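You operate a simulated robot arm through the tools that you are given. There is no shell and no other tool. Be economical: measure what you need, move in short steps, check, and stop when the job is done.

You run a simulated two-armed robot. Do the job below in one go: nothing can be reset, and whatever is moved stays where it is left.

JOB
Pick up the white tin marked "paste" from the top of the trestle table with one hand, pass it to the other hand and put it on the window sill. Set down upright: white tin.

It is judged by the outcome, as a careful person would: the job done as asked, and still so three seconds after it is handed in. It fails if anything else is knocked over, pushed out of place, dropped, spilled or broken.

ROBOT AND FRAMES
Two 7-joint arms with two-finger parallel grippers on one trunk, on a base that drives. Base frame: it is fixed to the floor where the robot stands at the start and does not move with it; the origin is under the middle of the robot, x ahead of it, y to its left, z up. Readings come in mm, degrees, newtons and seconds.
The left shoulder is at the start at [110, 169, 1511], the right one opposite. With the tool pointing down near the work surface each hand reaches from about 280 to 680 mm from the robot's upright axis, wherever it stands, measured 20 degrees to its own side. Places, roughly: white tin [-2750, 0, 750]; window sill (15x124 cm) [660, -2540, 1080]. Payload 1.57 kg a hand.
The TCP of each hand is the grasp point between the finger pads, 30 mm short of the fingertips. In the tool frame z runs along the fingers and y along their closing line. The gripper opens to 80 mm. The fingers are 17 mm wide and 12 mm thick; the gripper's body (40 by 82 mm) begins 80 mm behind the TCP.
Orientation is told as [roll, pitch, yaw] about the base's x, y, z axes, in that order, counted from this pose: with the fingers straight down and closing along the base's y, the tool's x points along the base's -x, its y along +y and its z along -z.

CONTROLS
- The arms move only by the tool play_rows. It takes "left_targets", "right_targets" or both (then of equal length, played together; a hand with none holds still); each is a list of rows, each an object (a shift or turn left out is 0, a gripper value left out holds the last) with "delta_pos": the shift along the tool's x, y, z in mm, a list of three; "rotation": the turn, a rotation vector about the tool's x, y, z in degrees, a list of three. In form: [{"delta_pos": [x, y, z], "rotation": [rx, ry, rz]}, ...]. A call has 1 to 12 rows; each row shifts and turns the commanded pose from where the row before left it, along the tool's axes as they then stand. "left_grip" and "right_grip" are, for a hand that has rows, the finger opening in mm, from 0 to 80, set as the call begins (left out, the last holds). Each row takes 0.2 s and may step no farther than 50 mm and 8.6 degrees from the row before; otherwise, or with a gripper value out of range, the whole call is refused. Where a pose cannot be reached the arm comes as near as it can. A force on the tool above 40 N (or 10 N above the force at the start of the call, whichever is more), or a blocked arm, ends the call early, and 0.2 s more pass. The fingers move at their own pace (about 72 mm/s each) and stop on an object; they squeeze with about 27 N. The grip force told is the motor's: it shows also when the fingers shut on nothing. Time passes only in rows, and 0.2 s behind the last, so rows that do not move let the fingers close. The reply holds the time, the measured pose of the TCP, the force on the tool along the base axes, the opening and the grip force, in the units named above and with some noise, with the torque about the TCP (base axes, N m) and any sound that the robot's microphone picked up.
- Cameras (640 x 400 px; columns grow to the right, rows downward): "scene" is now at [161.3, 13.4, 1705.6]; the picture's right is [0.17, -0.99, 0.00], its down [-0.65, -0.11, -0.75] and it looks along [0.74, 0.13, -0.66] (base axes); focal length 276 px, centre (320, 200). "left" rides on the left gripper at [72, 7, -122] in its tool frame; the picture's right is [-0.09, 1.00, 0.00], its down [-0.84, -0.08, -0.54] and it looks along [-0.54, -0.05, 0.84] (tool axes); focal length 238 px, centre (320, 200). "right" rides on the right gripper at [72, -7, -122] in its tool frame; the picture's right is [0.09, 1.00, 0.00], its down [-0.84, 0.08, -0.54] and it looks along [-0.54, 0.05, 0.84] (tool axes); focal length 238 px, centre (320, 200). There is no depth. A picture from a camera that has moved, and an enlarged one, comes with that camera's place and axes in the base frame and with its lens.
- camera(camera): a new picture of that camera. No time passes.
- raise_lower(by): slides the trunk up (or, below 0, down) by that many mm; the arms and the scene camera ride with it, the base frame stays. It gives what a move gives, with no picture.
- base_move(legs): drives the robot by 1 to 6 legs, each [ahead, left, turn to the left] in mm, mm and degrees, along the robot's own axes; the way and the turn of a leg run together, so that a leg with both is an arc; at most 1500 mm and 180 degrees a leg. The arms and the cameras ride along, it lands a little off, and it stops where it bumps. It gives what a move gives.
- head_to(pan, tilt): turns the head with the scene camera to pan (to the left, within 86 degrees either way) and tilt (down, from -29 to 69), counted from straight ahead of the robot. It gives what a move gives.
- close_up(camera, box): a new picture of the part [left, top, right, bottom] of that camera's present view, enlarged. No time passes.
- sign_off(): hands the job in; it is judged then, once.

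Go step by step. Nothing tells you exact positions but the pictures and the camera data: compare them with the known pose of the tool, close in by small moves and look again before you grip or let go. The budget is 135 turns and 102 pictures, counting those below and the enlarged ones. Unless the task says otherwise, let go and move clear before handing in, and close with one line.

The tools are called after ">>>" as name(argument=value, ...) on one line, values as JSON. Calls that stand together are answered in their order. play_rows: Moves the arms, as the interface text tells. Its arguments: {"type":"object","properties":{"left_targets":{"type":"array"},"left_grip":{"type":"number"},"right_targets":{"type":"array"},"right_grip":{"type":"number"}},"required":[]} The other tools are called the same way: raise_lower (by) slides the trunk up or down; base_move (legs) drives the base; head_to (pan, tilt) turns the head that bears the scene camera; camera (camera) takes a picture; close_up (camera, box) takes an enlarged picture of a part of a camera's view; sign_off () hands the job in.

At the start:

```text
t: 0.0
left_tool_pos: [668.0, 275.0, 1070.7]
left_orientation: [0.0, 0.0, 0.0]
left_ft_force: [0.0, 0.3, -0.3]
left_torque: [0.0, 0.03, 0.0]
left_opening: 80.1
left_grasp_force: 0.1
right_tool_pos: [664.8, -254.0, 1069.7]
right_orientation: [0.0, 0.0, 0.1]
right_ft_force: [-0.3, -1.0, -0.8]
right_torque: [0.01, 0.04, 0.01]
right_opening: 79.8
right_grasp_force: 0.0
trunk travel left (down, up): [-825.0, 65.0]
robot x, y, heading: [-0.9, -0.2, 0.2]
head pan, tilt: [9.6, 41.4]
```

scene: 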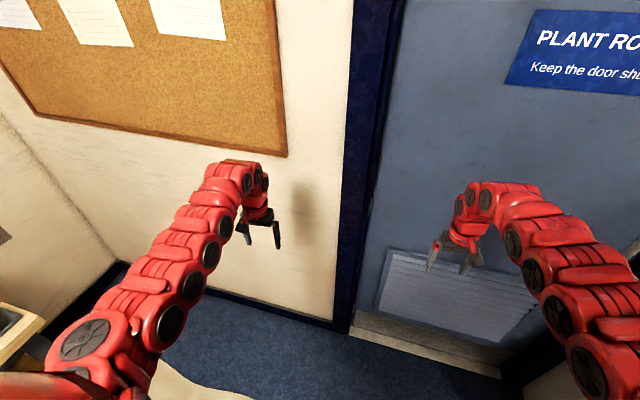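
right: 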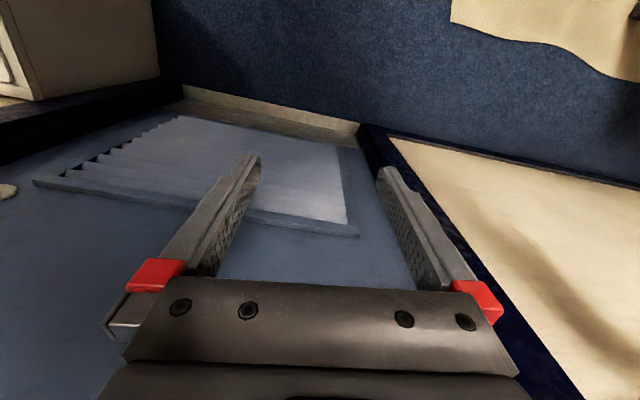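
left: 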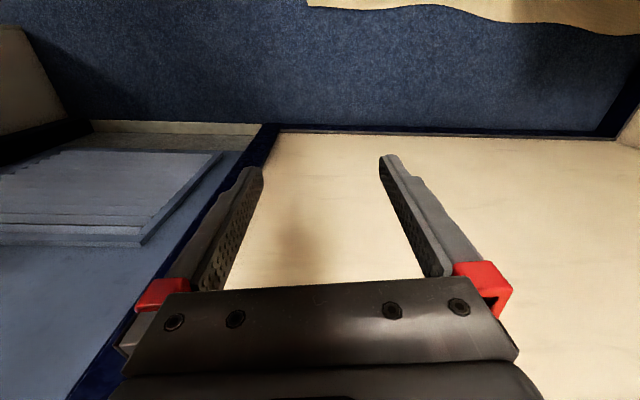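

The robot faces a wall and a door; the table is behind me and the sill is off to the right. I'll look both ways before driving.

>>> head_to(pan=-80, tilt=25)

>>> camera(camera="scene")

>>> head_to(pan=85, tilt=25)

>>> camera(camera="scene")

```text
t: 1.6
left_tool_pos: [669.2, 274.7, 1069.2]
left_orientation: [-0.1, 0.0, 0.0]
left_ft_force: [0.3, -0.8, -0.3]
left_torque: [0.0, 0.0, 0.01]
left_opening: 80.0
left_grasp_force: 0.0
right_tool_pos: [663.8, -254.8, 1070.0]
right_orientation: [0.0, 0.0, 0.0]
right_ft_force: [-0.4, -0.2, 0.4]
right_torque: [-0.01, 0.0, 0.01]
right_opening: 80.2
right_grasp_force: 0.0
trunk travel left (down, up): [-825.0, 65.0]
robot x, y, heading: [0.0, -0.3, -0.0]
head pan, tilt: [-80.0, 25.0]
```

```text
98 pictures are left
camera scene: at [94.5, -91.4, 1731.0], right [-0.98, -0.17, 0.0], down [-0.07, 0.42, -0.91], along [0.16, -0.89, -0.42], focal length 276 px, centre (320, 200)
```

scene: 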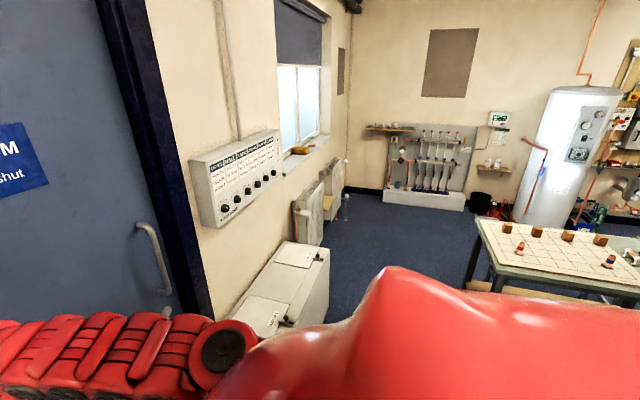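

```text
t: 4.2
left_tool_pos: [668.8, 274.3, 1069.0]
left_orientation: [0.0, 0.0, 0.0]
left_ft_force: [-0.2, -0.2, -0.1]
left_torque: [-0.03, -0.01, 0.0]
left_opening: 80.1
left_grasp_force: 0.1
right_tool_pos: [665.1, -253.9, 1070.1]
right_orientation: [-0.1, 0.0, 0.0]
right_ft_force: [-0.3, 1.9, -1.4]
right_torque: [-0.02, 0.01, 0.0]
right_opening: 79.7
right_grasp_force: 0.2
trunk travel left (down, up): [-825.0, 65.0]
robot x, y, heading: [0.4, 0.6, 0.0]
head pan, tilt: [85.0, 25.0]
```

```text
97 pictures are left
camera scene: at [86.5, 91.1, 1731.0], right [1.0, -0.09, 0.0], down [-0.04, -0.42, -0.91], along [0.08, 0.9, -0.42], focal length 276 px, centre (320, 200)
```

scene: 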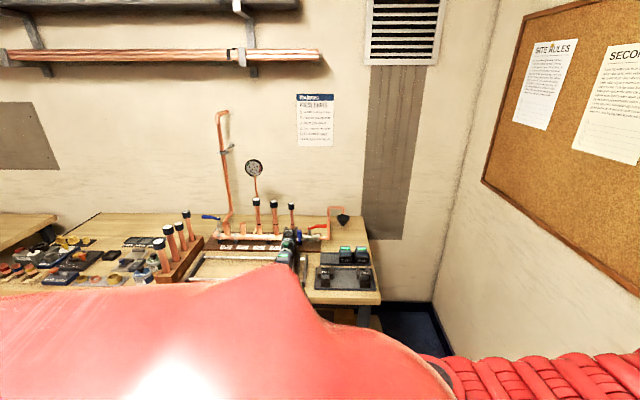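

The sill is under the window to the right, and a bench stands to the left. The hands sweep about 765 mm, so I'll turn left in place to face the table.

>>> base_move(legs=[[0, 0, 180]])

>>> head_to(pan=0, tilt=25)

>>> camera(camera="scene")

```text
t: 11.8
left_tool_pos: [-680.8, -240.6, 1069.5]
left_orientation: [0.0, 0.1, 177.2]
left_ft_force: [0.1, 0.0, 0.4]
left_torque: [-0.03, 0.01, 0.05]
left_opening: 80.2
left_grasp_force: 0.1
right_tool_pos: [-651.3, 286.4, 1070.2]
right_orientation: [0.0, 0.0, 177.2]
right_ft_force: [-0.7, -0.1, -0.8]
right_torque: [0.0, -0.01, 0.0]
right_opening: 80.0
right_grasp_force: 0.1
trunk travel left (down, up): [-825.0, 65.0]
robot x, y, heading: [-5.7, -2.6, 177.5]
head pan, tilt: [85.0, 25.0]
```

```text
t: 13.4
left_tool_pos: [-680.9, -241.2, 1069.1]
left_orientation: [0.1, 0.0, 177.2]
left_ft_force: [-0.8, -1.0, -0.8]
left_torque: [0.01, 0.01, 0.01]
left_opening: 79.8
left_grasp_force: 0.1
right_tool_pos: [-651.7, 286.8, 1070.1]
right_orientation: [0.0, 0.0, 177.2]
right_ft_force: [0.9, 0.3, -0.1]
right_torque: [-0.02, 0.0, -0.01]
right_opening: 80.0
right_grasp_force: 0.2
trunk travel left (down, up): [-825.0, 65.0]
robot x, y, heading: [-1.1, 0.9, 177.5]
head pan, tilt: [0.0, 25.0]
```

```text
96 pictures are left
camera scene: at [-174.3, 7.6, 1731.0], right [0.05, 1.0, 0.0], down [0.42, -0.02, -0.91], along [-0.91, 0.04, -0.42], focal length 276 px, centre (320, 200)
```

scene: 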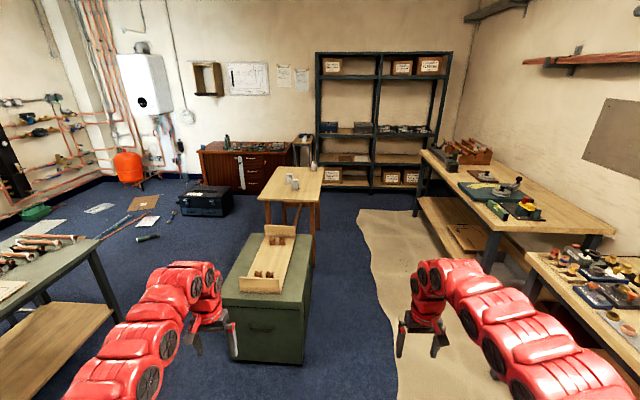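

The trestle table is ahead, with a green chest in front of it. I'll zoom in on both.

>>> close_up(camera="scene", box=[200, 120, 360, 220])

>>> close_up(camera="scene", box=[180, 180, 436, 370])

```text
4.00 times, centred on (280, 170) of scene
camera zoom: at [-174.3, 7.6, 1731.0], right [0.05, 1.0, 0.0], down [0.42, -0.02, -0.91], along [-0.91, 0.04, -0.42], focal length 1105 px, centre (480, 320)
```

zoom: 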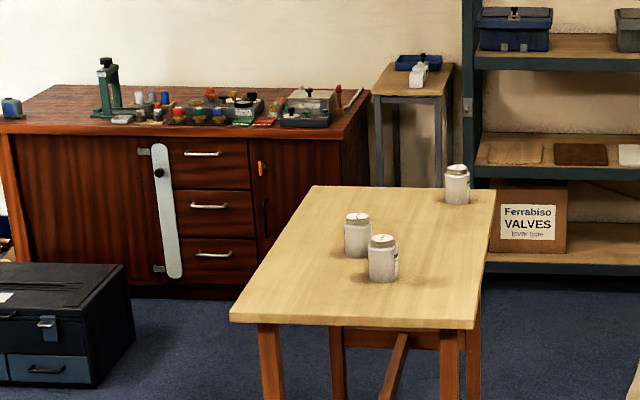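

```text
2.11 times, centred on (308, 275) of scene
camera zoom: at [-174.3, 7.6, 1731.0], right [0.05, 1.0, 0.0], down [0.42, -0.02, -0.91], along [-0.91, 0.04, -0.42], focal length 581 px, centre (345, 42)
```

zoom: 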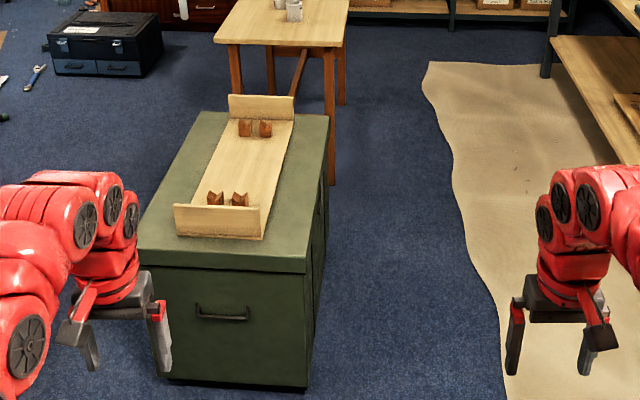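

Three white tins stand on the table, so I'll have to read their labels. I'll go round the chest and approach along the table's right-hand side.

>>> base_move(legs=[[0, -520, 2.5], [1450, 0, 0]])

>>> head_to(pan=25, tilt=35)

>>> camera(camera="scene")

```text
t: 23.3
left_tool_pos: [-2114.0, 236.0, 1069.5]
left_orientation: [0.0, 0.0, -179.6]
left_ft_force: [1.2, -0.2, 0.9]
left_torque: [0.0, -0.02, -0.02]
left_opening: 80.3
left_grasp_force: 0.0
right_tool_pos: [-2114.1, 764.2, 1069.7]
right_orientation: [0.1, 0.0, -179.6]
right_ft_force: [0.3, 0.1, -0.5]
right_torque: [-0.02, 0.0, -0.01]
right_opening: 79.7
right_grasp_force: 0.0
trunk travel left (down, up): [-825.0, 65.0]
robot x, y, heading: [-1452.3, 512.2, -179.6]
head pan, tilt: [0.0, 25.0]
```

```text
t: 24.2
left_tool_pos: [-2114.7, 236.0, 1069.4]
left_orientation: [0.0, 0.1, -179.6]
left_ft_force: [-0.3, -0.2, -0.1]
left_torque: [0.01, 0.0, 0.01]
left_opening: 79.8
left_grasp_force: 0.1
right_tool_pos: [-2114.1, 763.3, 1069.7]
right_orientation: [0.1, 0.0, -179.6]
right_ft_force: [0.3, -0.7, -0.7]
right_torque: [0.0, 0.03, -0.03]
right_opening: 79.9
right_grasp_force: 0.0
trunk travel left (down, up): [-825.0, 65.0]
robot x, y, heading: [-1446.0, 514.5, -179.4]
head pan, tilt: [25.0, 35.0]
```

```text
93 pictures are left
camera scene: at [-1609.3, 475.5, 1715.2], right [-0.43, 0.9, 0.0], down [0.52, 0.25, -0.82], along [-0.74, -0.35, -0.57], focal length 276 px, centre (320, 200)
```

scene: 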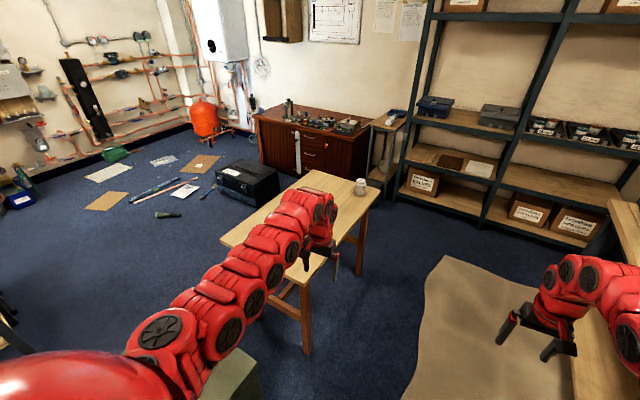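

The way is clear. I'll drive alongside the table, turn to face it, and look down at the tins.

>>> base_move(legs=[[1250, 0, 0], [0, 0, 89.5]])

>>> head_to(pan=0, tilt=48)

>>> camera(camera="scene")

```text
t: 34.2
left_tool_pos: [-2378.8, -174.3, 1070.4]
left_orientation: [-0.1, 0.0, -87.3]
left_ft_force: [-0.1, -0.3, -0.8]
left_torque: [0.0, -0.01, -0.02]
left_opening: 80.1
left_grasp_force: 0.0
right_tool_pos: [-2908.6, -193.1, 1070.0]
right_orientation: [0.0, 0.0, -87.3]
right_ft_force: [0.7, 0.5, 0.8]
right_torque: [0.02, -0.01, -0.01]
right_opening: 80.4
right_grasp_force: 0.1
trunk travel left (down, up): [-825.0, 65.0]
robot x, y, heading: [-2683.8, 481.8, -87.3]
head pan, tilt: [25.0, 35.0]
```

```text
t: 35.1
left_tool_pos: [-2378.9, -172.4, 1070.3]
left_orientation: [-0.1, 0.0, -87.1]
left_ft_force: [-0.1, -0.3, -0.3]
left_torque: [0.0, 0.01, 0.01]
left_opening: 79.7
left_grasp_force: 0.1
right_tool_pos: [-2906.9, -192.8, 1069.6]
right_orientation: [-0.1, 0.0, -87.2]
right_ft_force: [0.4, -0.5, -0.9]
right_torque: [0.01, -0.01, 0.0]
right_opening: 80.1
right_grasp_force: 0.1
trunk travel left (down, up): [-825.0, 65.0]
robot x, y, heading: [-2683.2, 484.6, -87.3]
head pan, tilt: [0.0, 48.0]
```

```text
92 pictures are left
camera scene: at [-2678.4, 322.7, 1696.2], right [-1.0, -0.05, 0.0], down [-0.04, 0.74, -0.67], along [0.03, -0.67, -0.74], focal length 276 px, centre (320, 200)
```

scene: 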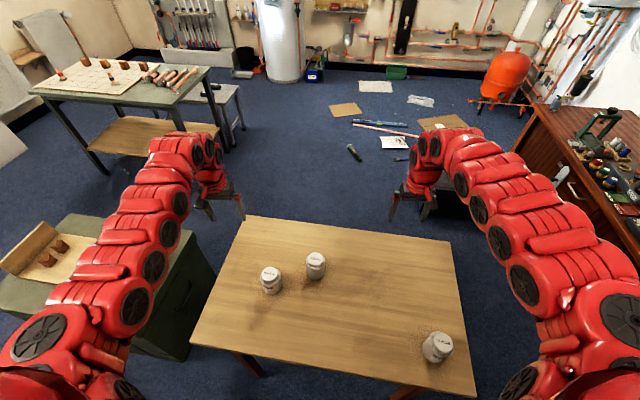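

>>> close_up(camera="scene", box=[240, 240, 340, 305])

>>> close_up(camera="scene", box=[400, 320, 480, 370])

```text
6.15 times, centred on (290, 272) of scene
camera zoom: at [-2678.4, 322.7, 1696.2], right [-1.0, -0.05, 0.0], down [-0.04, 0.74, -0.67], along [0.03, -0.67, -0.74], focal length 1700 px, centre (505, -246)
```

zoom: 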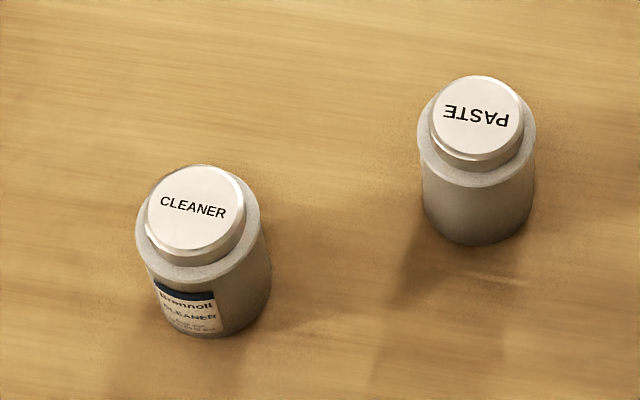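

```text
8.00 times, centred on (440, 345) of scene
camera zoom: at [-2678.4, 322.7, 1696.2], right [-1.0, -0.05, 0.0], down [-0.04, 0.74, -0.67], along [0.03, -0.67, -0.74], focal length 2210 px, centre (-640, -960)
```

zoom: 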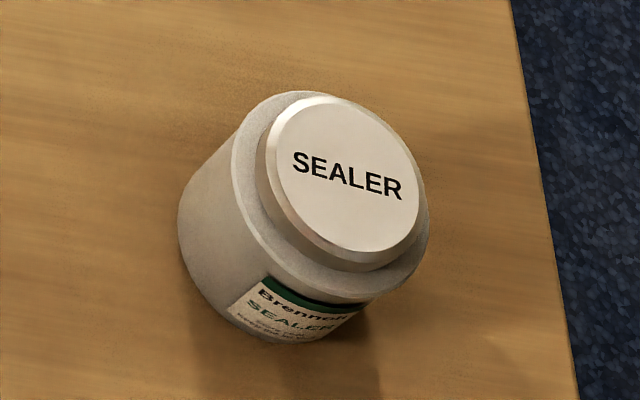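

The paste tin is the middle one, at about (-2643, -152), with its lid near z 875 and a body about 65 mm across. I'll strafe so the right hand hangs over it.

>>> base_move(legs=[[0, 290, -2.5]])

>>> camera(camera="right")

>>> camera(camera="scene")

```text
t: 37.1
left_tool_pos: [-2126.1, -181.0, 1070.9]
left_orientation: [-0.1, 0.0, -90.4]
left_ft_force: [-1.0, -0.5, 0.5]
left_torque: [-0.01, 0.0, -0.01]
left_opening: 80.0
left_grasp_force: 0.1
right_tool_pos: [-2653.6, -174.4, 1069.0]
right_orientation: [0.1, 0.0, -90.4]
right_ft_force: [-0.5, 0.2, 0.0]
right_torque: [-0.02, 0.0, -0.01]
right_opening: 80.1
right_grasp_force: 0.1
trunk travel left (down, up): [-825.0, 65.0]
robot x, y, heading: [-2397.8, 483.8, -90.5]
head pan, tilt: [0.0, 48.0]
```

```text
89 pictures are left
camera right: at [-2659.9, -101.7, 1191.0], right [1.0, 0.09, 0.0], down [0.07, -0.84, 0.54], along [0.05, -0.54, -0.84], focal length 238 px, centre (320, 200)
```

right: 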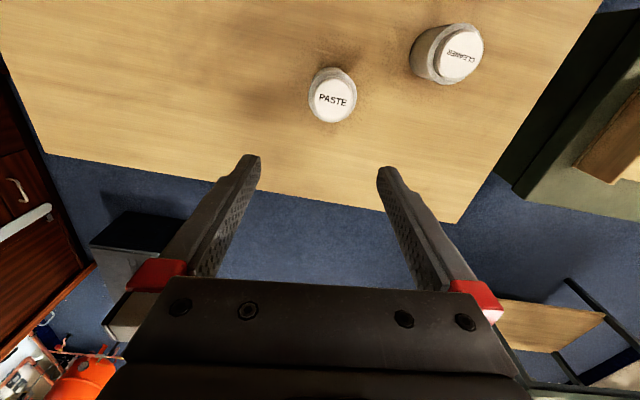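

```text
88 pictures are left
camera scene: at [-2398.4, 328.6, 1696.2], right [-1.0, 0.01, 0.0], down [0.01, 0.74, -0.67], along [0.0, -0.67, -0.74], focal length 276 px, centre (320, 200)
```

scene: 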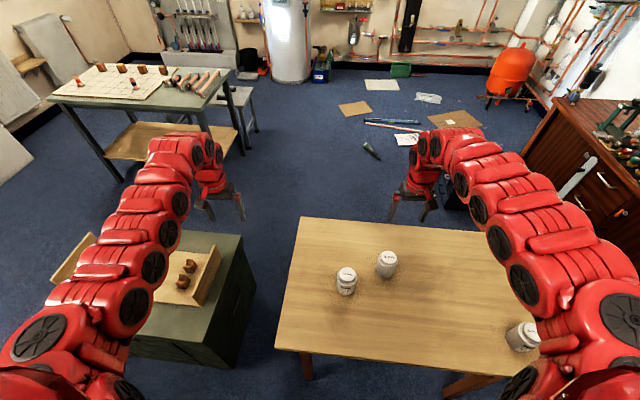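

The lid is at about (-2631, -157, 860). I'll lower the trunk, align over the tin and look again.

>>> raise_lower(by=-110)

>>> play_rows(right_targets=[{"delta_pos": [17, 22, 0]}, {}])

>>> camera(camera="right")

```text
t: 38.6
left_tool_pos: [-2124.9, -181.9, 959.4]
left_orientation: [0.0, 0.0, -90.4]
left_ft_force: [-0.1, -0.1, -0.3]
left_torque: [0.04, 0.02, -0.03]
left_opening: 80.1
left_grasp_force: 0.1
right_tool_pos: [-2652.6, -175.3, 959.8]
right_orientation: [0.1, 0.0, -90.4]
right_ft_force: [1.1, 0.0, 0.0]
right_torque: [-0.01, -0.03, 0.02]
right_opening: 80.0
right_grasp_force: 0.1
trunk travel left (down, up): [-715.0, 175.0]
robot x, y, heading: [-2396.6, 488.0, -90.5]
head pan, tilt: [0.0, 48.0]
```

```text
t: 39.2
left_tool_pos: [-2124.6, -182.7, 959.5]
left_orientation: [0.0, -0.1, -90.4]
left_ft_force: [-0.1, 0.2, -0.5]
left_torque: [0.02, 0.02, 0.0]
left_opening: 79.9
left_grasp_force: 0.0
right_tool_pos: [-2631.8, -156.9, 958.4]
right_orientation: [0.0, 0.2, -90.4]
right_ft_force: [0.5, 0.1, 0.5]
right_torque: [-0.01, 0.01, 0.03]
right_opening: 80.3
right_grasp_force: 0.1
trunk travel left (down, up): [-715.0, 175.0]
robot x, y, heading: [-2393.6, 491.7, -90.4]
head pan, tilt: [0.0, 48.0]
```

```text
87 pictures are left
camera right: at [-2638.2, -83.7, 1080.0], right [1.0, 0.09, 0.0], down [0.07, -0.84, 0.54], along [0.05, -0.54, -0.84], focal length 238 px, centre (320, 200)
```

right: 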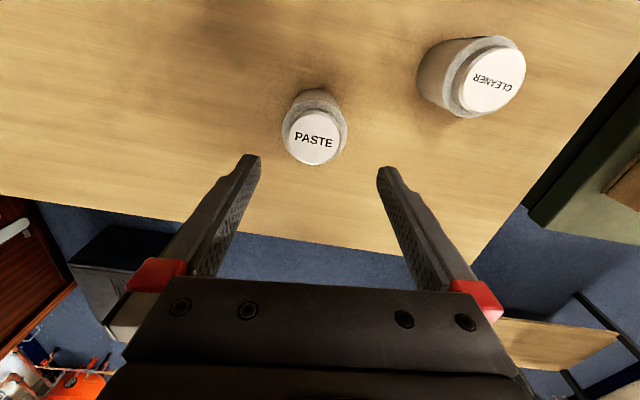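

The lid is at about (-2634, -157, 858). I'll descend partway, then check the centring.

>>> play_rows(right_targets=[{"delta_pos": [0, -2, 25]}, {"delta_pos": [0, 0, 25]}, {}])

>>> camera(camera="right")

>>> close_up(camera="scene", box=[340, 160, 460, 280])

```text
t: 40.0
left_tool_pos: [-2124.5, -182.7, 960.9]
left_orientation: [0.0, 0.0, -90.4]
left_ft_force: [-1.0, 1.0, -0.2]
left_torque: [-0.01, -0.02, 0.03]
left_opening: 80.2
left_grasp_force: 0.1
right_tool_pos: [-2632.7, -156.5, 909.5]
right_orientation: [0.0, -0.1, -90.4]
right_ft_force: [-0.7, -0.5, 0.5]
right_torque: [0.01, -0.02, 0.0]
right_opening: 79.6
right_grasp_force: 0.1
trunk travel left (down, up): [-715.0, 175.0]
robot x, y, heading: [-2395.5, 488.8, -90.1]
head pan, tilt: [0.0, 48.0]
```

```text
86 pictures are left
camera right: at [-2638.8, -83.8, 1031.2], right [1.0, 0.09, 0.0], down [0.07, -0.84, 0.54], along [0.05, -0.54, -0.84], focal length 238 px, centre (320, 200)
```

right: 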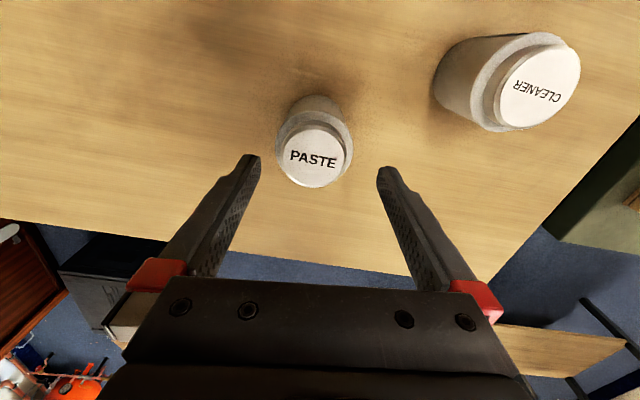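

```text
3.33 times, centred on (400, 220) of scene
camera zoom: at [-2397.1, 329.4, 1586.3], right [-1.0, 0.01, 0.0], down [0.0, 0.74, -0.67], along [0.0, -0.67, -0.74], focal length 921 px, centre (53, 133)
```

zoom: 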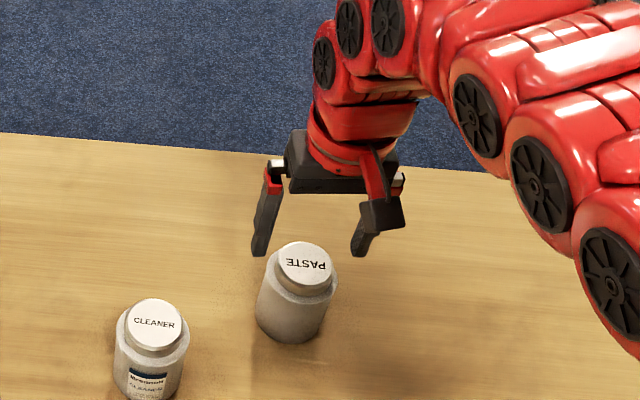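

Nearly centred. I'll shift 3 mm in x and go down to where the tips straddle the lid.

>>> play_rows(right_targets=[{"delta_pos": [0, -3, 15]}, {"delta_pos": [0, 0, 15]}, {}])

>>> camera(camera="right")

>>> close_up(camera="scene", box=[360, 180, 440, 250])

```text
t: 40.8
left_tool_pos: [-2124.8, -181.6, 959.0]
left_orientation: [0.0, 0.0, -90.4]
left_ft_force: [-0.4, -0.3, -0.1]
left_torque: [0.02, 0.0, 0.03]
left_opening: 80.0
left_grasp_force: 0.0
right_tool_pos: [-2633.8, -156.8, 880.8]
right_orientation: [0.0, 0.0, -90.5]
right_ft_force: [0.0, -0.2, -0.3]
right_torque: [0.0, 0.02, 0.01]
right_opening: 80.0
right_grasp_force: 0.1
trunk travel left (down, up): [-715.0, 175.0]
robot x, y, heading: [-2393.8, 484.5, -90.4]
head pan, tilt: [0.0, 48.0]
```

```text
84 pictures are left
camera right: at [-2641.4, -84.4, 1001.6], right [1.0, 0.09, 0.0], down [0.07, -0.84, 0.54], along [0.05, -0.54, -0.84], focal length 238 px, centre (320, 200)
```

right: 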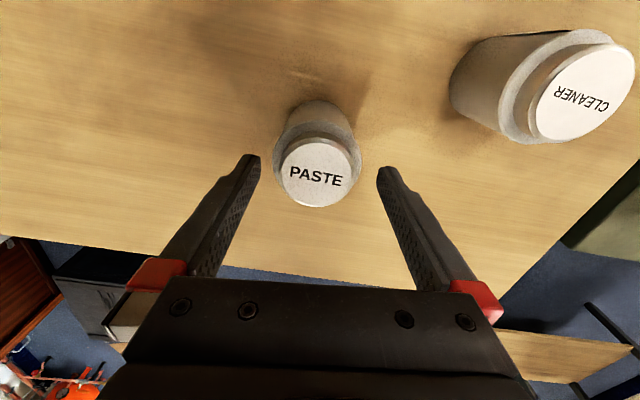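

```text
5.71 times, centred on (400, 215) of scene
camera zoom: at [-2397.1, 328.7, 1586.2], right [-1.0, 0.01, 0.0], down [0.0, 0.74, -0.67], along [0.0, -0.67, -0.74], focal length 1578 px, centre (-137, 114)
```

zoom: 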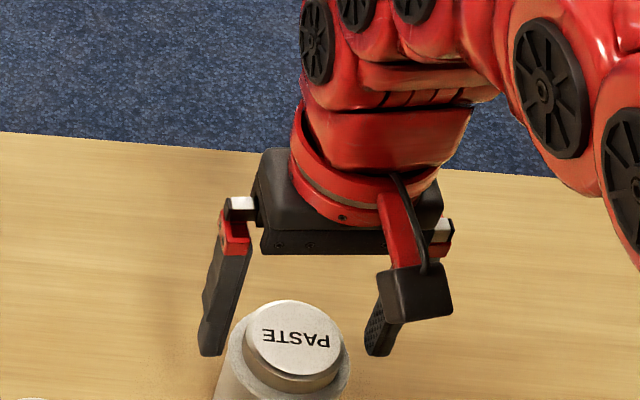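

Centred. I'll go down to about 38 mm below the lid top and close.

>>> play_rows(right_targets=[{"delta_pos": [2, 0, 10]}, {"delta_pos": [0, 0, 10]}, {"delta_pos": [0, 0, 9]}, {}])

>>> close_up(camera="right", box=[220, 80, 420, 300])

>>> close_up(camera="scene", box=[360, 180, 440, 260])

```text
t: 41.8
left_tool_pos: [-2124.1, -182.8, 960.0]
left_orientation: [0.0, 0.0, -90.4]
left_ft_force: [0.6, -0.5, -0.2]
left_torque: [0.03, 0.01, -0.01]
left_opening: 79.9
left_grasp_force: 0.1
right_tool_pos: [-2635.3, -155.5, 852.0]
right_orientation: [0.0, 0.1, -90.3]
right_ft_force: [1.3, 0.7, -0.3]
right_torque: [0.02, 0.0, -0.01]
right_opening: 80.4
right_grasp_force: 0.0
trunk travel left (down, up): [-715.0, 175.0]
robot x, y, heading: [-2392.3, 490.7, -90.3]
head pan, tilt: [0.0, 48.0]
```

```text
1.82 times, centred on (320, 190) of right
camera zoom: at [-2641.6, -82.5, 972.9], right [1.0, 0.09, 0.0], down [0.07, -0.84, 0.54], along [0.05, -0.54, -0.84], focal length 433 px, centre (320, 218)
```

zoom: 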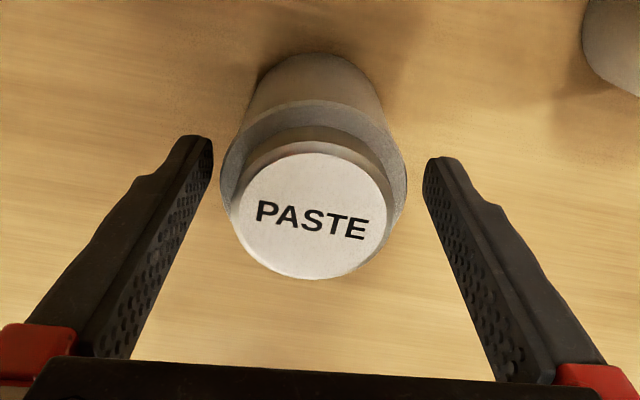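

```text
5.00 times, centred on (400, 220) of scene
camera zoom: at [-2397.0, 328.7, 1586.2], right [-1.0, 0.01, 0.0], down [0.0, 0.74, -0.67], along [0.0, -0.67, -0.74], focal length 1381 px, centre (-80, 100)
```

zoom: 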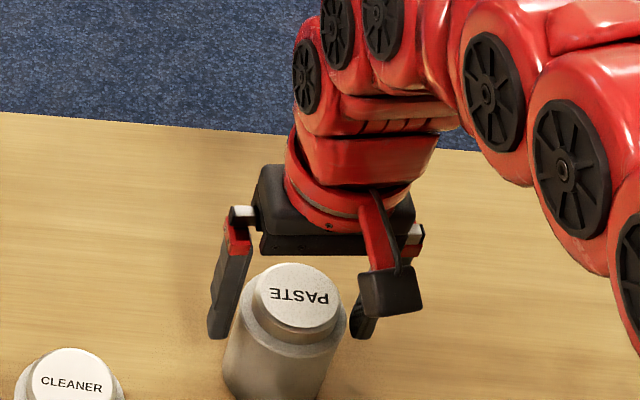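

The tin sits centred between the fingers, so I'll close the right hand.

>>> play_rows(right_targets=[{"delta_pos": [0, -2, 0]}, {}, {}, {}], right_grip=40)

```text
t: 42.8
left_tool_pos: [-2124.1, -181.9, 959.5]
left_orientation: [0.0, 0.1, -90.3]
left_ft_force: [-0.5, 0.4, 0.5]
left_torque: [0.02, 0.01, 0.02]
left_opening: 79.7
left_grasp_force: 0.0
right_tool_pos: [-2637.2, -155.5, 851.9]
right_orientation: [0.0, 0.1, -90.3]
right_ft_force: [1.5, -0.1, 1.6]
right_torque: [-0.17, -0.18, 0.07]
right_opening: 65.4
right_grasp_force: 26.9
trunk travel left (down, up): [-715.0, 175.0]
robot x, y, heading: [-2392.6, 485.8, -90.4]
head pan, tilt: [0.0, 48.0]
```

Gripped at 65 mm with 27 N. I'll lift a little and check.

>>> play_rows(right_targets=[{"delta_pos": [0, 0, -10]}, {"delta_pos": [0, 0, -30]}, {"delta_pos": [0, 0, -40]}, {"delta_pos": [0, 0, -40]}, {}])

>>> camera(camera="scene")

```text
t: 44.0
left_tool_pos: [-2124.9, -183.8, 959.2]
left_orientation: [-0.1, 0.0, -90.3]
left_ft_force: [-0.2, 0.7, 0.0]
left_torque: [0.01, -0.01, 0.01]
left_opening: 79.9
left_grasp_force: 0.1
right_tool_pos: [-2637.6, -155.3, 969.2]
right_orientation: [0.0, 0.1, -90.4]
right_ft_force: [-0.5, 0.0, -2.5]
right_torque: [0.02, -0.01, 0.0]
right_opening: 65.1
right_grasp_force: 26.8
trunk travel left (down, up): [-715.0, 175.0]
robot x, y, heading: [-2389.0, 486.9, -90.3]
head pan, tilt: [0.0, 48.0]
```

```text
80 pictures are left
camera scene: at [-2396.4, 327.1, 1586.0], right [-1.0, 0.01, 0.0], down [0.0, 0.74, -0.67], along [0.0, -0.67, -0.74], focal length 276 px, centre (320, 200)
```

scene: 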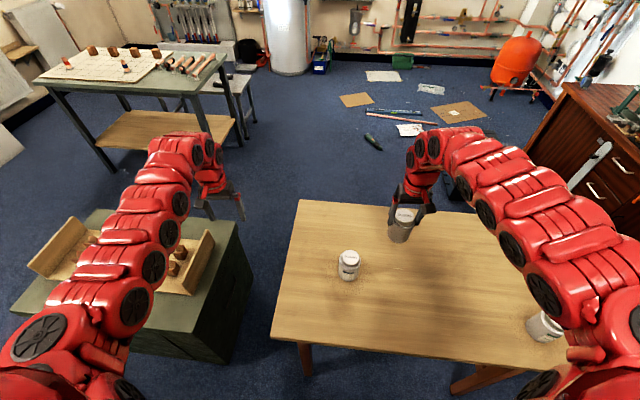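

The tin is held upright. I'll raise the trunk, back off from the table a bit, and bring the right hand in for the handover while the left hand turns to come in from the side.

>>> raise_lower(by=120)

>>> base_move(legs=[[-120, 0, 0]])

>>> play_rows(right_targets=[{"delta_pos": [32, 34, -16]}, {"delta_pos": [32, 34, -16]}, {"delta_pos": [32, 34, -16]}, {"delta_pos": [32, 34, -16]}, {"delta_pos": [32, 34, -16]}, {}], left_targets=[{"rotation": [0, 0, 7.5]}, {"rotation": [0, 0, 7.5]}, {"rotation": [0, 0, 7.5]}, {"rotation": [0, 0, 7.5]}, {"rotation": [0, 0, 7.5]}, {"rotation": [0, 0, 7.5]}])

>>> camera(camera="scene")

```text
t: 45.5
left_tool_pos: [-2124.6, -182.8, 1080.1]
left_orientation: [0.0, 0.0, -90.3]
left_ft_force: [0.3, -0.4, 0.1]
left_torque: [-0.02, 0.0, 0.03]
left_opening: 79.8
left_grasp_force: 0.1
right_tool_pos: [-2639.1, -154.5, 1091.1]
right_orientation: [0.0, 0.1, -90.4]
right_ft_force: [0.2, 0.2, -2.4]
right_torque: [-0.03, -0.01, -0.01]
right_opening: 65.4
right_grasp_force: 27.4
trunk travel left (down, up): [-835.0, 55.0]
robot x, y, heading: [-2393.4, 488.3, -90.6]
head pan, tilt: [0.0, 48.0]
```

```text
t: 46.7
left_tool_pos: [-2124.8, -63.8, 1079.0]
left_orientation: [0.1, 0.1, -90.5]
left_ft_force: [0.2, 0.6, -0.7]
left_torque: [0.01, 0.01, -0.04]
left_opening: 80.1
left_grasp_force: 0.1
right_tool_pos: [-2639.0, -35.5, 1090.9]
right_orientation: [0.0, 0.1, -90.5]
right_ft_force: [-0.5, 0.1, -3.3]
right_torque: [0.04, 0.03, 0.01]
right_opening: 65.5
right_grasp_force: 26.7
trunk travel left (down, up): [-835.0, 55.0]
robot x, y, heading: [-2391.9, 611.3, -90.6]
head pan, tilt: [0.0, 48.0]
```

```text
t: 48.1
left_tool_pos: [-2125.7, -61.9, 1079.9]
left_orientation: [0.0, -0.1, -135.5]
left_ft_force: [-0.9, 0.7, -0.7]
left_torque: [0.03, 0.01, 0.04]
left_opening: 80.0
left_grasp_force: 0.1
right_tool_pos: [-2462.2, -25.0, 1170.4]
right_orientation: [0.1, 0.3, -90.5]
right_ft_force: [-0.4, 0.3, -2.5]
right_torque: [-0.02, 0.02, 0.0]
right_opening: 65.3
right_grasp_force: 27.0
right hand out of reach, approached as far as the arm can: row 1, 2, 3, 4, 5
trunk travel left (down, up): [-835.0, 55.0]
robot x, y, heading: [-2393.6, 608.5, -90.4]
head pan, tilt: [0.0, 48.0]
```

```text
79 pictures are left
camera scene: at [-2397.6, 448.7, 1706.1], right [-1.0, 0.01, 0.0], down [0.01, 0.74, -0.67], along [0.0, -0.67, -0.74], focal length 276 px, centre (320, 200)
```

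scene: 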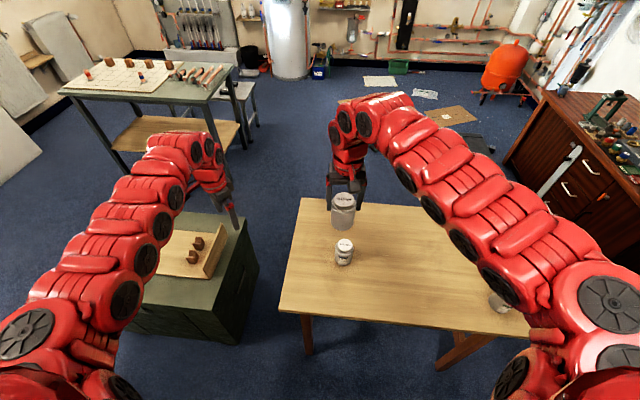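

The right arm can't fold closer at this height. The tin is secure, so I'll drive to open floor on the way to the sill and do the handover there with the hands lower.

>>> base_move(legs=[[0, 0, 90.4], [1400, 0, 0], [600, -400, 0]])

>>> head_to(pan=-55, tilt=30)

>>> camera(camera="scene")

```text
t: 62.5
left_tool_pos: [292.5, 530.5, 1079.9]
left_orientation: [0.0, 0.0, -43.4]
left_ft_force: [-0.3, 0.4, 0.6]
left_torque: [0.01, -0.01, 0.01]
left_opening: 80.0
left_grasp_force: 0.1
right_tool_pos: [266.3, 191.8, 1172.1]
right_orientation: [0.0, 0.2, 1.4]
right_ft_force: [0.7, -0.8, -2.5]
right_torque: [0.05, 0.02, -0.02]
right_opening: 65.2
right_grasp_force: 27.7
trunk travel left (down, up): [-835.0, 55.0]
robot x, y, heading: [-368.0, 239.0, 1.5]
head pan, tilt: [0.0, 48.0]
```

```text
t: 63.8
left_tool_pos: [292.3, 529.5, 1079.3]
left_orientation: [0.0, 0.0, -43.5]
left_ft_force: [0.0, -0.1, 0.6]
left_torque: [0.0, 0.01, 0.06]
left_opening: 80.2
left_grasp_force: 0.0
right_tool_pos: [266.9, 192.1, 1171.2]
right_orientation: [0.0, 0.2, 1.5]
right_ft_force: [0.4, 0.2, -2.8]
right_torque: [-0.01, 0.04, -0.02]
right_opening: 65.3
right_grasp_force: 27.5
trunk travel left (down, up): [-835.0, 55.0]
robot x, y, heading: [-367.1, 239.2, 1.2]
head pan, tilt: [-55.0, 30.0]
```

```text
78 pictures are left
camera scene: at [-236.4, 166.8, 1732.9], right [-0.8, -0.6, 0.0], down [-0.3, 0.4, -0.87], along [0.52, -0.7, -0.5], focal length 276 px, centre (320, 200)
```

scene: 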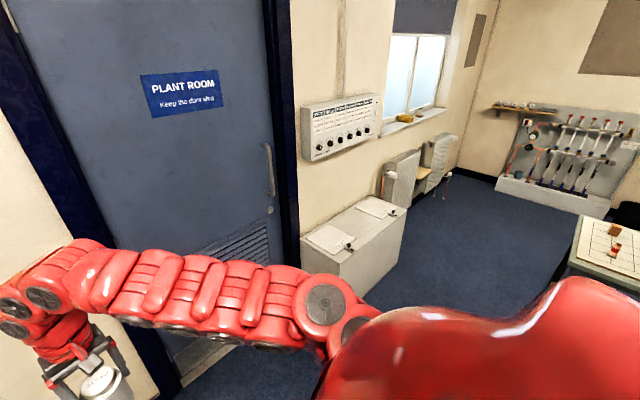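

There is open floor here. I'll lower the right hand, keeping the tin upright, and pitch the left hand up towards horizontal.

>>> play_rows(right_targets=[{"delta_pos": [0, 0, 20]}, {"delta_pos": [0, 0, 20]}, {"delta_pos": [0, 0, 20]}, {"delta_pos": [0, 0, 20]}, {"delta_pos": [0, 0, 20]}, {"delta_pos": [0, 0, 20]}, {}, {}], left_targets=[{"rotation": [0, -7.5, 0]}, {"rotation": [0, -7.5, 0]}, {"rotation": [0, -7.5, 0]}, {"rotation": [0, -7.5, 0]}, {"rotation": [0, -7.5, 0]}, {"rotation": [0, -7.5, 0]}, {"rotation": [0, -7.5, 0]}, {"rotation": [0, -7.5, 0]}])

>>> head_to(pan=0, tilt=45)

>>> camera(camera="scene")

```text
t: 65.6
left_tool_pos: [291.6, 527.4, 1079.4]
left_orientation: [0.0, -60.1, -43.7]
left_ft_force: [-1.2, -0.5, -0.1]
left_torque: [0.03, -0.01, -0.04]
left_opening: 80.1
left_grasp_force: 0.1
right_tool_pos: [265.4, 193.0, 1052.2]
right_orientation: [0.1, 0.2, 1.4]
right_ft_force: [0.3, -0.6, -2.4]
right_torque: [0.0, 0.0, 0.01]
right_opening: 65.4
right_grasp_force: 26.6
trunk travel left (down, up): [-835.0, 55.0]
robot x, y, heading: [-370.0, 237.6, 1.7]
head pan, tilt: [-55.0, 30.0]
```

```text
t: 66.8
left_tool_pos: [292.1, 528.9, 1079.3]
left_orientation: [0.0, -60.0, -43.6]
left_ft_force: [-0.2, -0.2, 0.2]
left_torque: [-0.01, -0.01, 0.0]
left_opening: 80.1
left_grasp_force: 0.1
right_tool_pos: [265.8, 190.9, 1053.6]
right_orientation: [0.0, 0.2, 1.5]
right_ft_force: [-0.7, 0.5, -2.5]
right_torque: [0.0, 0.02, 0.04]
right_opening: 65.3
right_grasp_force: 27.6
trunk travel left (down, up): [-835.0, 55.0]
robot x, y, heading: [-368.7, 238.5, 1.5]
head pan, tilt: [0.0, 45.0]
```

```text
77 pictures are left
camera scene: at [-209.1, 241.6, 1710.3], right [0.03, -1.0, 0.0], down [-0.71, -0.02, -0.71], along [0.71, 0.02, -0.71], focal length 276 px, centre (320, 200)
```

scene: 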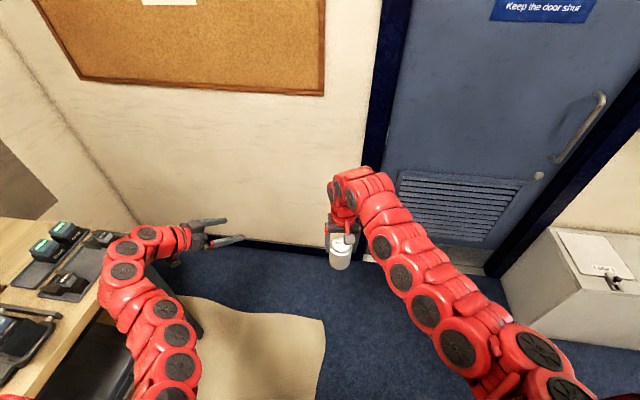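

Both hands are in good shape. I'll turn the right hand 45° so its fingers won't meet the left ones, lower both hands, and bring the left to a pre-grasp point 100 mm short of the tin.

>>> play_rows(right_targets=[{"delta_pos": [0, 0, 15], "rotation": [0, 0, -7.5]}, {"delta_pos": [0, 0, 15], "rotation": [0, 0, -7.5]}, {"delta_pos": [0, 0, 15], "rotation": [0, 0, -7.5]}, {"delta_pos": [0, 0, 15], "rotation": [0, 0, -7.5]}, {"delta_pos": [0, 0, 15], "rotation": [0, 0, -7.5]}, {"delta_pos": [0, 0, 15], "rotation": [0, 0, -7.5]}, {}])

>>> play_rows(left_targets=[{"delta_pos": [5.5, -37.4, 24.1]}, {"delta_pos": [5.5, -37.4, 24.1]}, {"delta_pos": [5.5, -37.4, 24.1]}, {"delta_pos": [5.5, -37.4, 24.1]}, {"delta_pos": [5.5, -37.4, 24.1]}, {}])

>>> camera(camera="left")

>>> camera(camera="scene")

```text
t: 68.4
left_tool_pos: [292.1, 527.7, 1079.9]
left_orientation: [0.1, -60.0, -43.6]
left_ft_force: [0.0, 0.1, 0.0]
left_torque: [0.0, 0.01, 0.01]
left_opening: 80.2
left_grasp_force: 0.0
right_tool_pos: [265.5, 191.3, 962.8]
right_orientation: [0.1, 0.2, 46.4]
right_ft_force: [-0.4, -0.4, -2.2]
right_torque: [-0.02, 0.0, 0.02]
right_opening: 65.1
right_grasp_force: 27.2
trunk travel left (down, up): [-835.0, 55.0]
robot x, y, heading: [-370.7, 239.2, 1.5]
head pan, tilt: [0.0, 45.0]
```

```text
t: 69.8
left_tool_pos: [229.1, 332.0, 994.9]
left_orientation: [0.0, -60.0, -43.5]
left_ft_force: [0.3, 0.7, 0.0]
left_torque: [-0.03, 0.02, 0.01]
left_opening: 80.0
left_grasp_force: 0.1
right_tool_pos: [265.4, 191.0, 962.0]
right_orientation: [0.1, 0.2, 46.6]
right_ft_force: [0.5, 1.2, -3.4]
right_torque: [0.0, 0.02, -0.02]
right_opening: 65.6
right_grasp_force: 27.5
trunk travel left (down, up): [-835.0, 55.0]
robot x, y, heading: [-369.8, 238.3, 1.7]
head pan, tilt: [0.0, 45.0]
```

```text
76 pictures are left
camera left: at [131.1, 434.0, 993.9], right [0.72, 0.69, 0.08], down [-0.09, -0.02, 1.0], along [0.69, -0.72, 0.05], focal length 238 px, centre (320, 200)
```

left: 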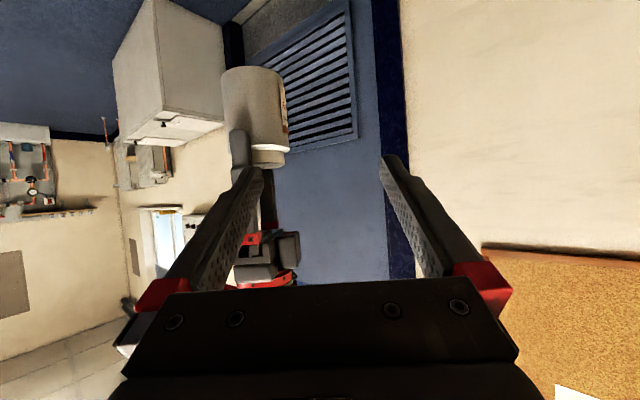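

```text
75 pictures are left
camera scene: at [-208.8, 242.3, 1710.3], right [0.03, -1.0, 0.0], down [-0.71, -0.02, -0.71], along [0.71, 0.02, -0.71], focal length 276 px, centre (320, 200)
```

scene: 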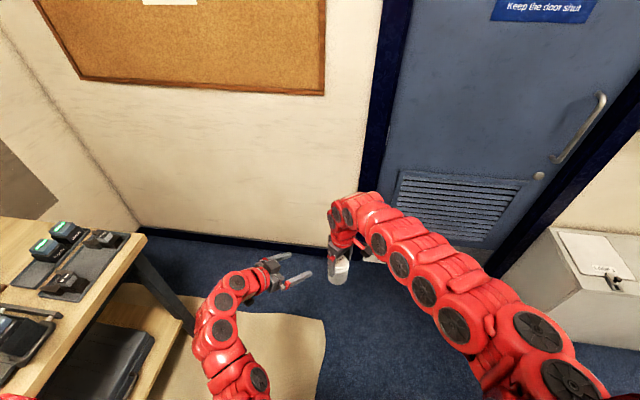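

The tin's bottom is near z 876 and its lid top near 965. I'll bring the left hand onto the approach line, aiming about 32 mm above the tin's bottom.

>>> play_rows(left_targets=[{"delta_pos": [4.5, -25.7, 20.2]}, {"delta_pos": [4.5, -25.7, 20.2]}, {"delta_pos": [4.5, -25.7, 20.2]}, {}])

>>> camera(camera="left")

>>> close_up(camera="scene", box=[240, 200, 400, 320])

```text
t: 70.8
left_tool_pos: [209.9, 243.4, 954.1]
left_orientation: [0.0, -60.0, -43.5]
left_ft_force: [-0.7, 0.1, -0.4]
left_torque: [-0.04, -0.04, 0.02]
left_opening: 80.1
left_grasp_force: 0.0
right_tool_pos: [265.5, 191.6, 962.8]
right_orientation: [0.0, 0.1, 46.5]
right_ft_force: [-0.2, -0.4, -2.5]
right_torque: [0.0, 0.04, 0.01]
right_opening: 65.3
right_grasp_force: 26.7
trunk travel left (down, up): [-835.0, 55.0]
robot x, y, heading: [-368.8, 237.4, 1.5]
head pan, tilt: [0.0, 45.0]
```

```text
74 pictures are left
camera left: at [111.8, 345.4, 953.2], right [0.72, 0.69, 0.08], down [-0.09, -0.02, 1.0], along [0.69, -0.72, 0.05], focal length 238 px, centre (320, 200)
```

left: 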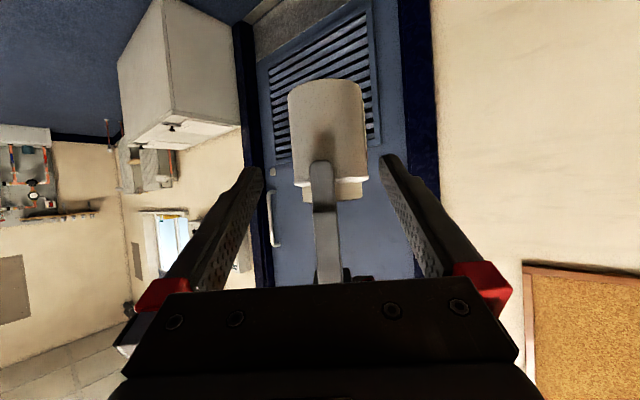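

```text
3.33 times, centred on (320, 260) of scene
camera zoom: at [-209.2, 241.9, 1710.3], right [0.03, -1.0, 0.0], down [-0.71, -0.02, -0.71], along [0.71, 0.02, -0.71], focal length 921 px, centre (320, 0)
```

zoom: 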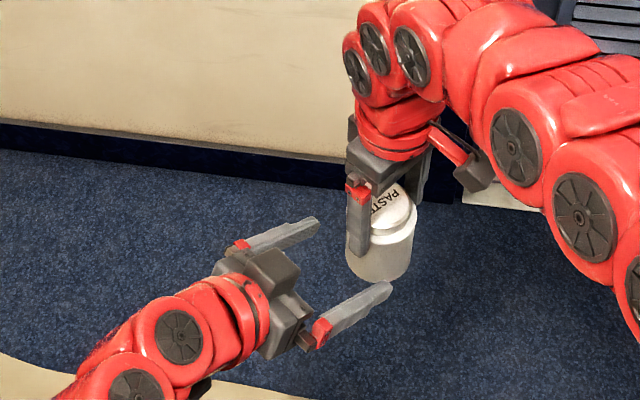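

Slightly off-centre by about 4 mm. I'll correct that and advance halfway.

>>> play_rows(left_targets=[{"delta_pos": [3.5, 4, 2]}, {"delta_pos": [0, 0, 20]}, {"delta_pos": [0, 0, 20]}, {}])

>>> camera(camera="left")

>>> close_up(camera="scene", box=[240, 200, 400, 320])

```text
t: 71.8
left_tool_pos: [237.6, 223.0, 930.9]
left_orientation: [-0.1, -60.2, -43.5]
left_ft_force: [-0.7, -0.4, -0.3]
left_torque: [0.03, 0.0, -0.02]
left_opening: 80.0
left_grasp_force: 0.0
right_tool_pos: [265.8, 190.7, 962.0]
right_orientation: [0.0, 0.2, 46.5]
right_ft_force: [-0.1, 0.6, -2.5]
right_torque: [0.0, -0.01, 0.04]
right_opening: 65.3
right_grasp_force: 26.9
trunk travel left (down, up): [-835.0, 55.0]
robot x, y, heading: [-370.6, 236.2, 1.5]
head pan, tilt: [0.0, 45.0]
```

```text
72 pictures are left
camera left: at [138.9, 325.0, 928.4], right [0.72, 0.69, 0.08], down [-0.09, -0.02, 1.0], along [0.69, -0.72, 0.05], focal length 238 px, centre (320, 200)
```

left: 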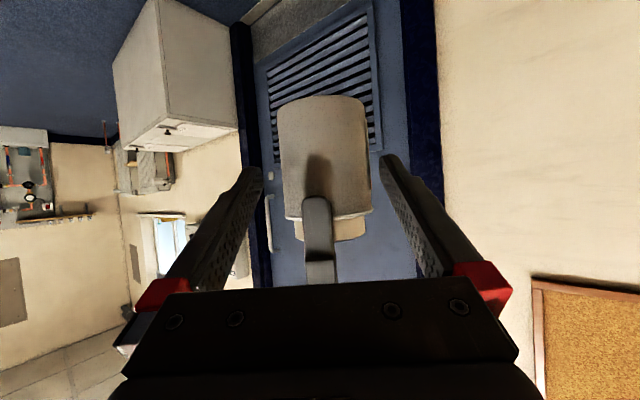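

```text
3.33 times, centred on (320, 260) of scene
camera zoom: at [-209.7, 241.8, 1710.4], right [0.03, -1.0, 0.0], down [-0.71, -0.02, -0.71], along [0.71, 0.02, -0.71], focal length 921 px, centre (320, 0)
```

zoom: 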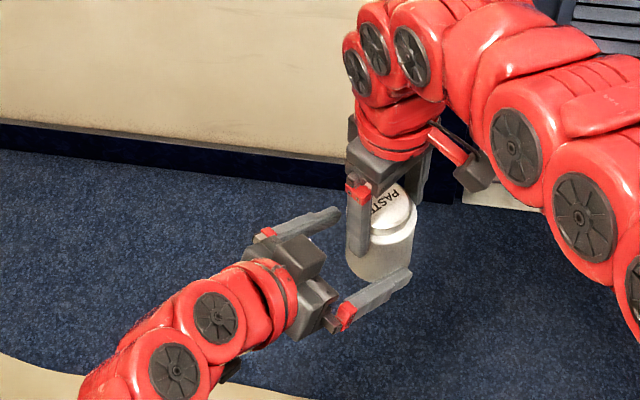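

Centred. I'll advance the last 47 mm and check before closing.

>>> play_rows(left_targets=[{"delta_pos": [1, 1, 16]}, {"delta_pos": [1, 0, 16]}, {"delta_pos": [0, 0, 15]}, {}])

>>> camera(camera="left")

>>> close_up(camera="scene", box=[280, 200, 400, 300])

```text
t: 72.8
left_tool_pos: [267.0, 196.2, 904.2]
left_orientation: [0.1, -60.1, -43.5]
left_ft_force: [0.4, 0.1, -0.1]
left_torque: [0.0, 0.0, -0.01]
left_opening: 80.3
left_grasp_force: 0.0
right_tool_pos: [263.9, 191.8, 962.0]
right_orientation: [0.1, 0.2, 46.5]
right_ft_force: [-0.6, 0.6, -2.6]
right_torque: [-0.04, 0.0, -0.04]
right_opening: 65.3
right_grasp_force: 27.0
trunk travel left (down, up): [-835.0, 55.0]
robot x, y, heading: [-368.1, 237.6, 1.6]
head pan, tilt: [0.0, 45.0]
```

```text
70 pictures are left
camera left: at [168.8, 298.5, 902.6], right [0.72, 0.69, 0.08], down [-0.09, -0.02, 1.0], along [0.69, -0.72, 0.05], focal length 238 px, centre (320, 200)
```

left: 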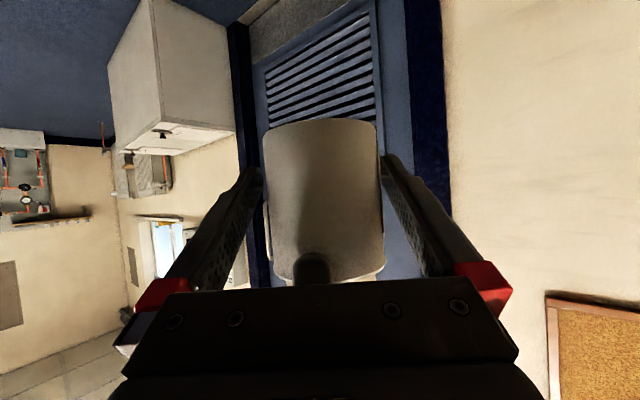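

```text
4.00 times, centred on (340, 250) of scene
camera zoom: at [-209.5, 241.7, 1710.4], right [0.03, -1.0, 0.0], down [-0.71, -0.02, -0.71], along [0.71, 0.02, -0.71], focal length 1105 px, centre (240, 0)
```

zoom: 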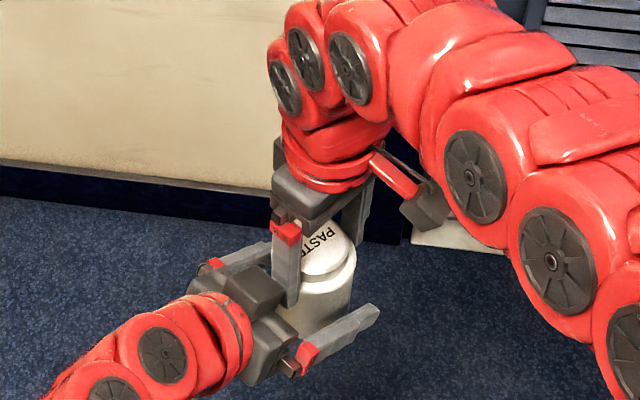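

The tin is between the left fingers. I'll centre it 2.5 mm and close the left hand.

>>> play_rows(left_targets=[{"delta_pos": [0, 2.5, 0]}, {}])

>>> play_rows(left_targets=[{}, {}, {}], left_grip=40)

```text
t: 73.4
left_tool_pos: [268.9, 198.2, 904.9]
left_orientation: [0.0, -59.9, -43.4]
left_ft_force: [-0.1, 0.3, 0.1]
left_torque: [-0.01, 0.01, 0.03]
left_opening: 79.9
left_grasp_force: 0.0
right_tool_pos: [264.9, 191.2, 962.3]
right_orientation: [0.2, 0.3, 46.5]
right_ft_force: [0.5, 0.0, -3.4]
right_torque: [0.03, -0.01, -0.01]
right_opening: 65.2
right_grasp_force: 26.5
trunk travel left (down, up): [-835.0, 55.0]
robot x, y, heading: [-369.1, 237.9, 1.7]
head pan, tilt: [0.0, 45.0]
```

```text
t: 74.2
left_tool_pos: [268.5, 197.5, 903.7]
left_orientation: [-0.1, -60.0, -43.5]
left_ft_force: [-4.6, -1.2, 2.0]
left_torque: [-0.16, 0.1, -0.04]
left_opening: 65.6
left_grasp_force: 26.8
right_tool_pos: [265.0, 190.7, 962.0]
right_orientation: [0.0, 0.1, 46.5]
right_ft_force: [4.4, 1.7, -4.8]
right_torque: [0.23, -0.28, 0.02]
right_opening: 65.6
right_grasp_force: 26.9
trunk travel left (down, up): [-835.0, 55.0]
robot x, y, heading: [-367.8, 237.0, 1.5]
head pan, tilt: [0.0, 45.0]
```

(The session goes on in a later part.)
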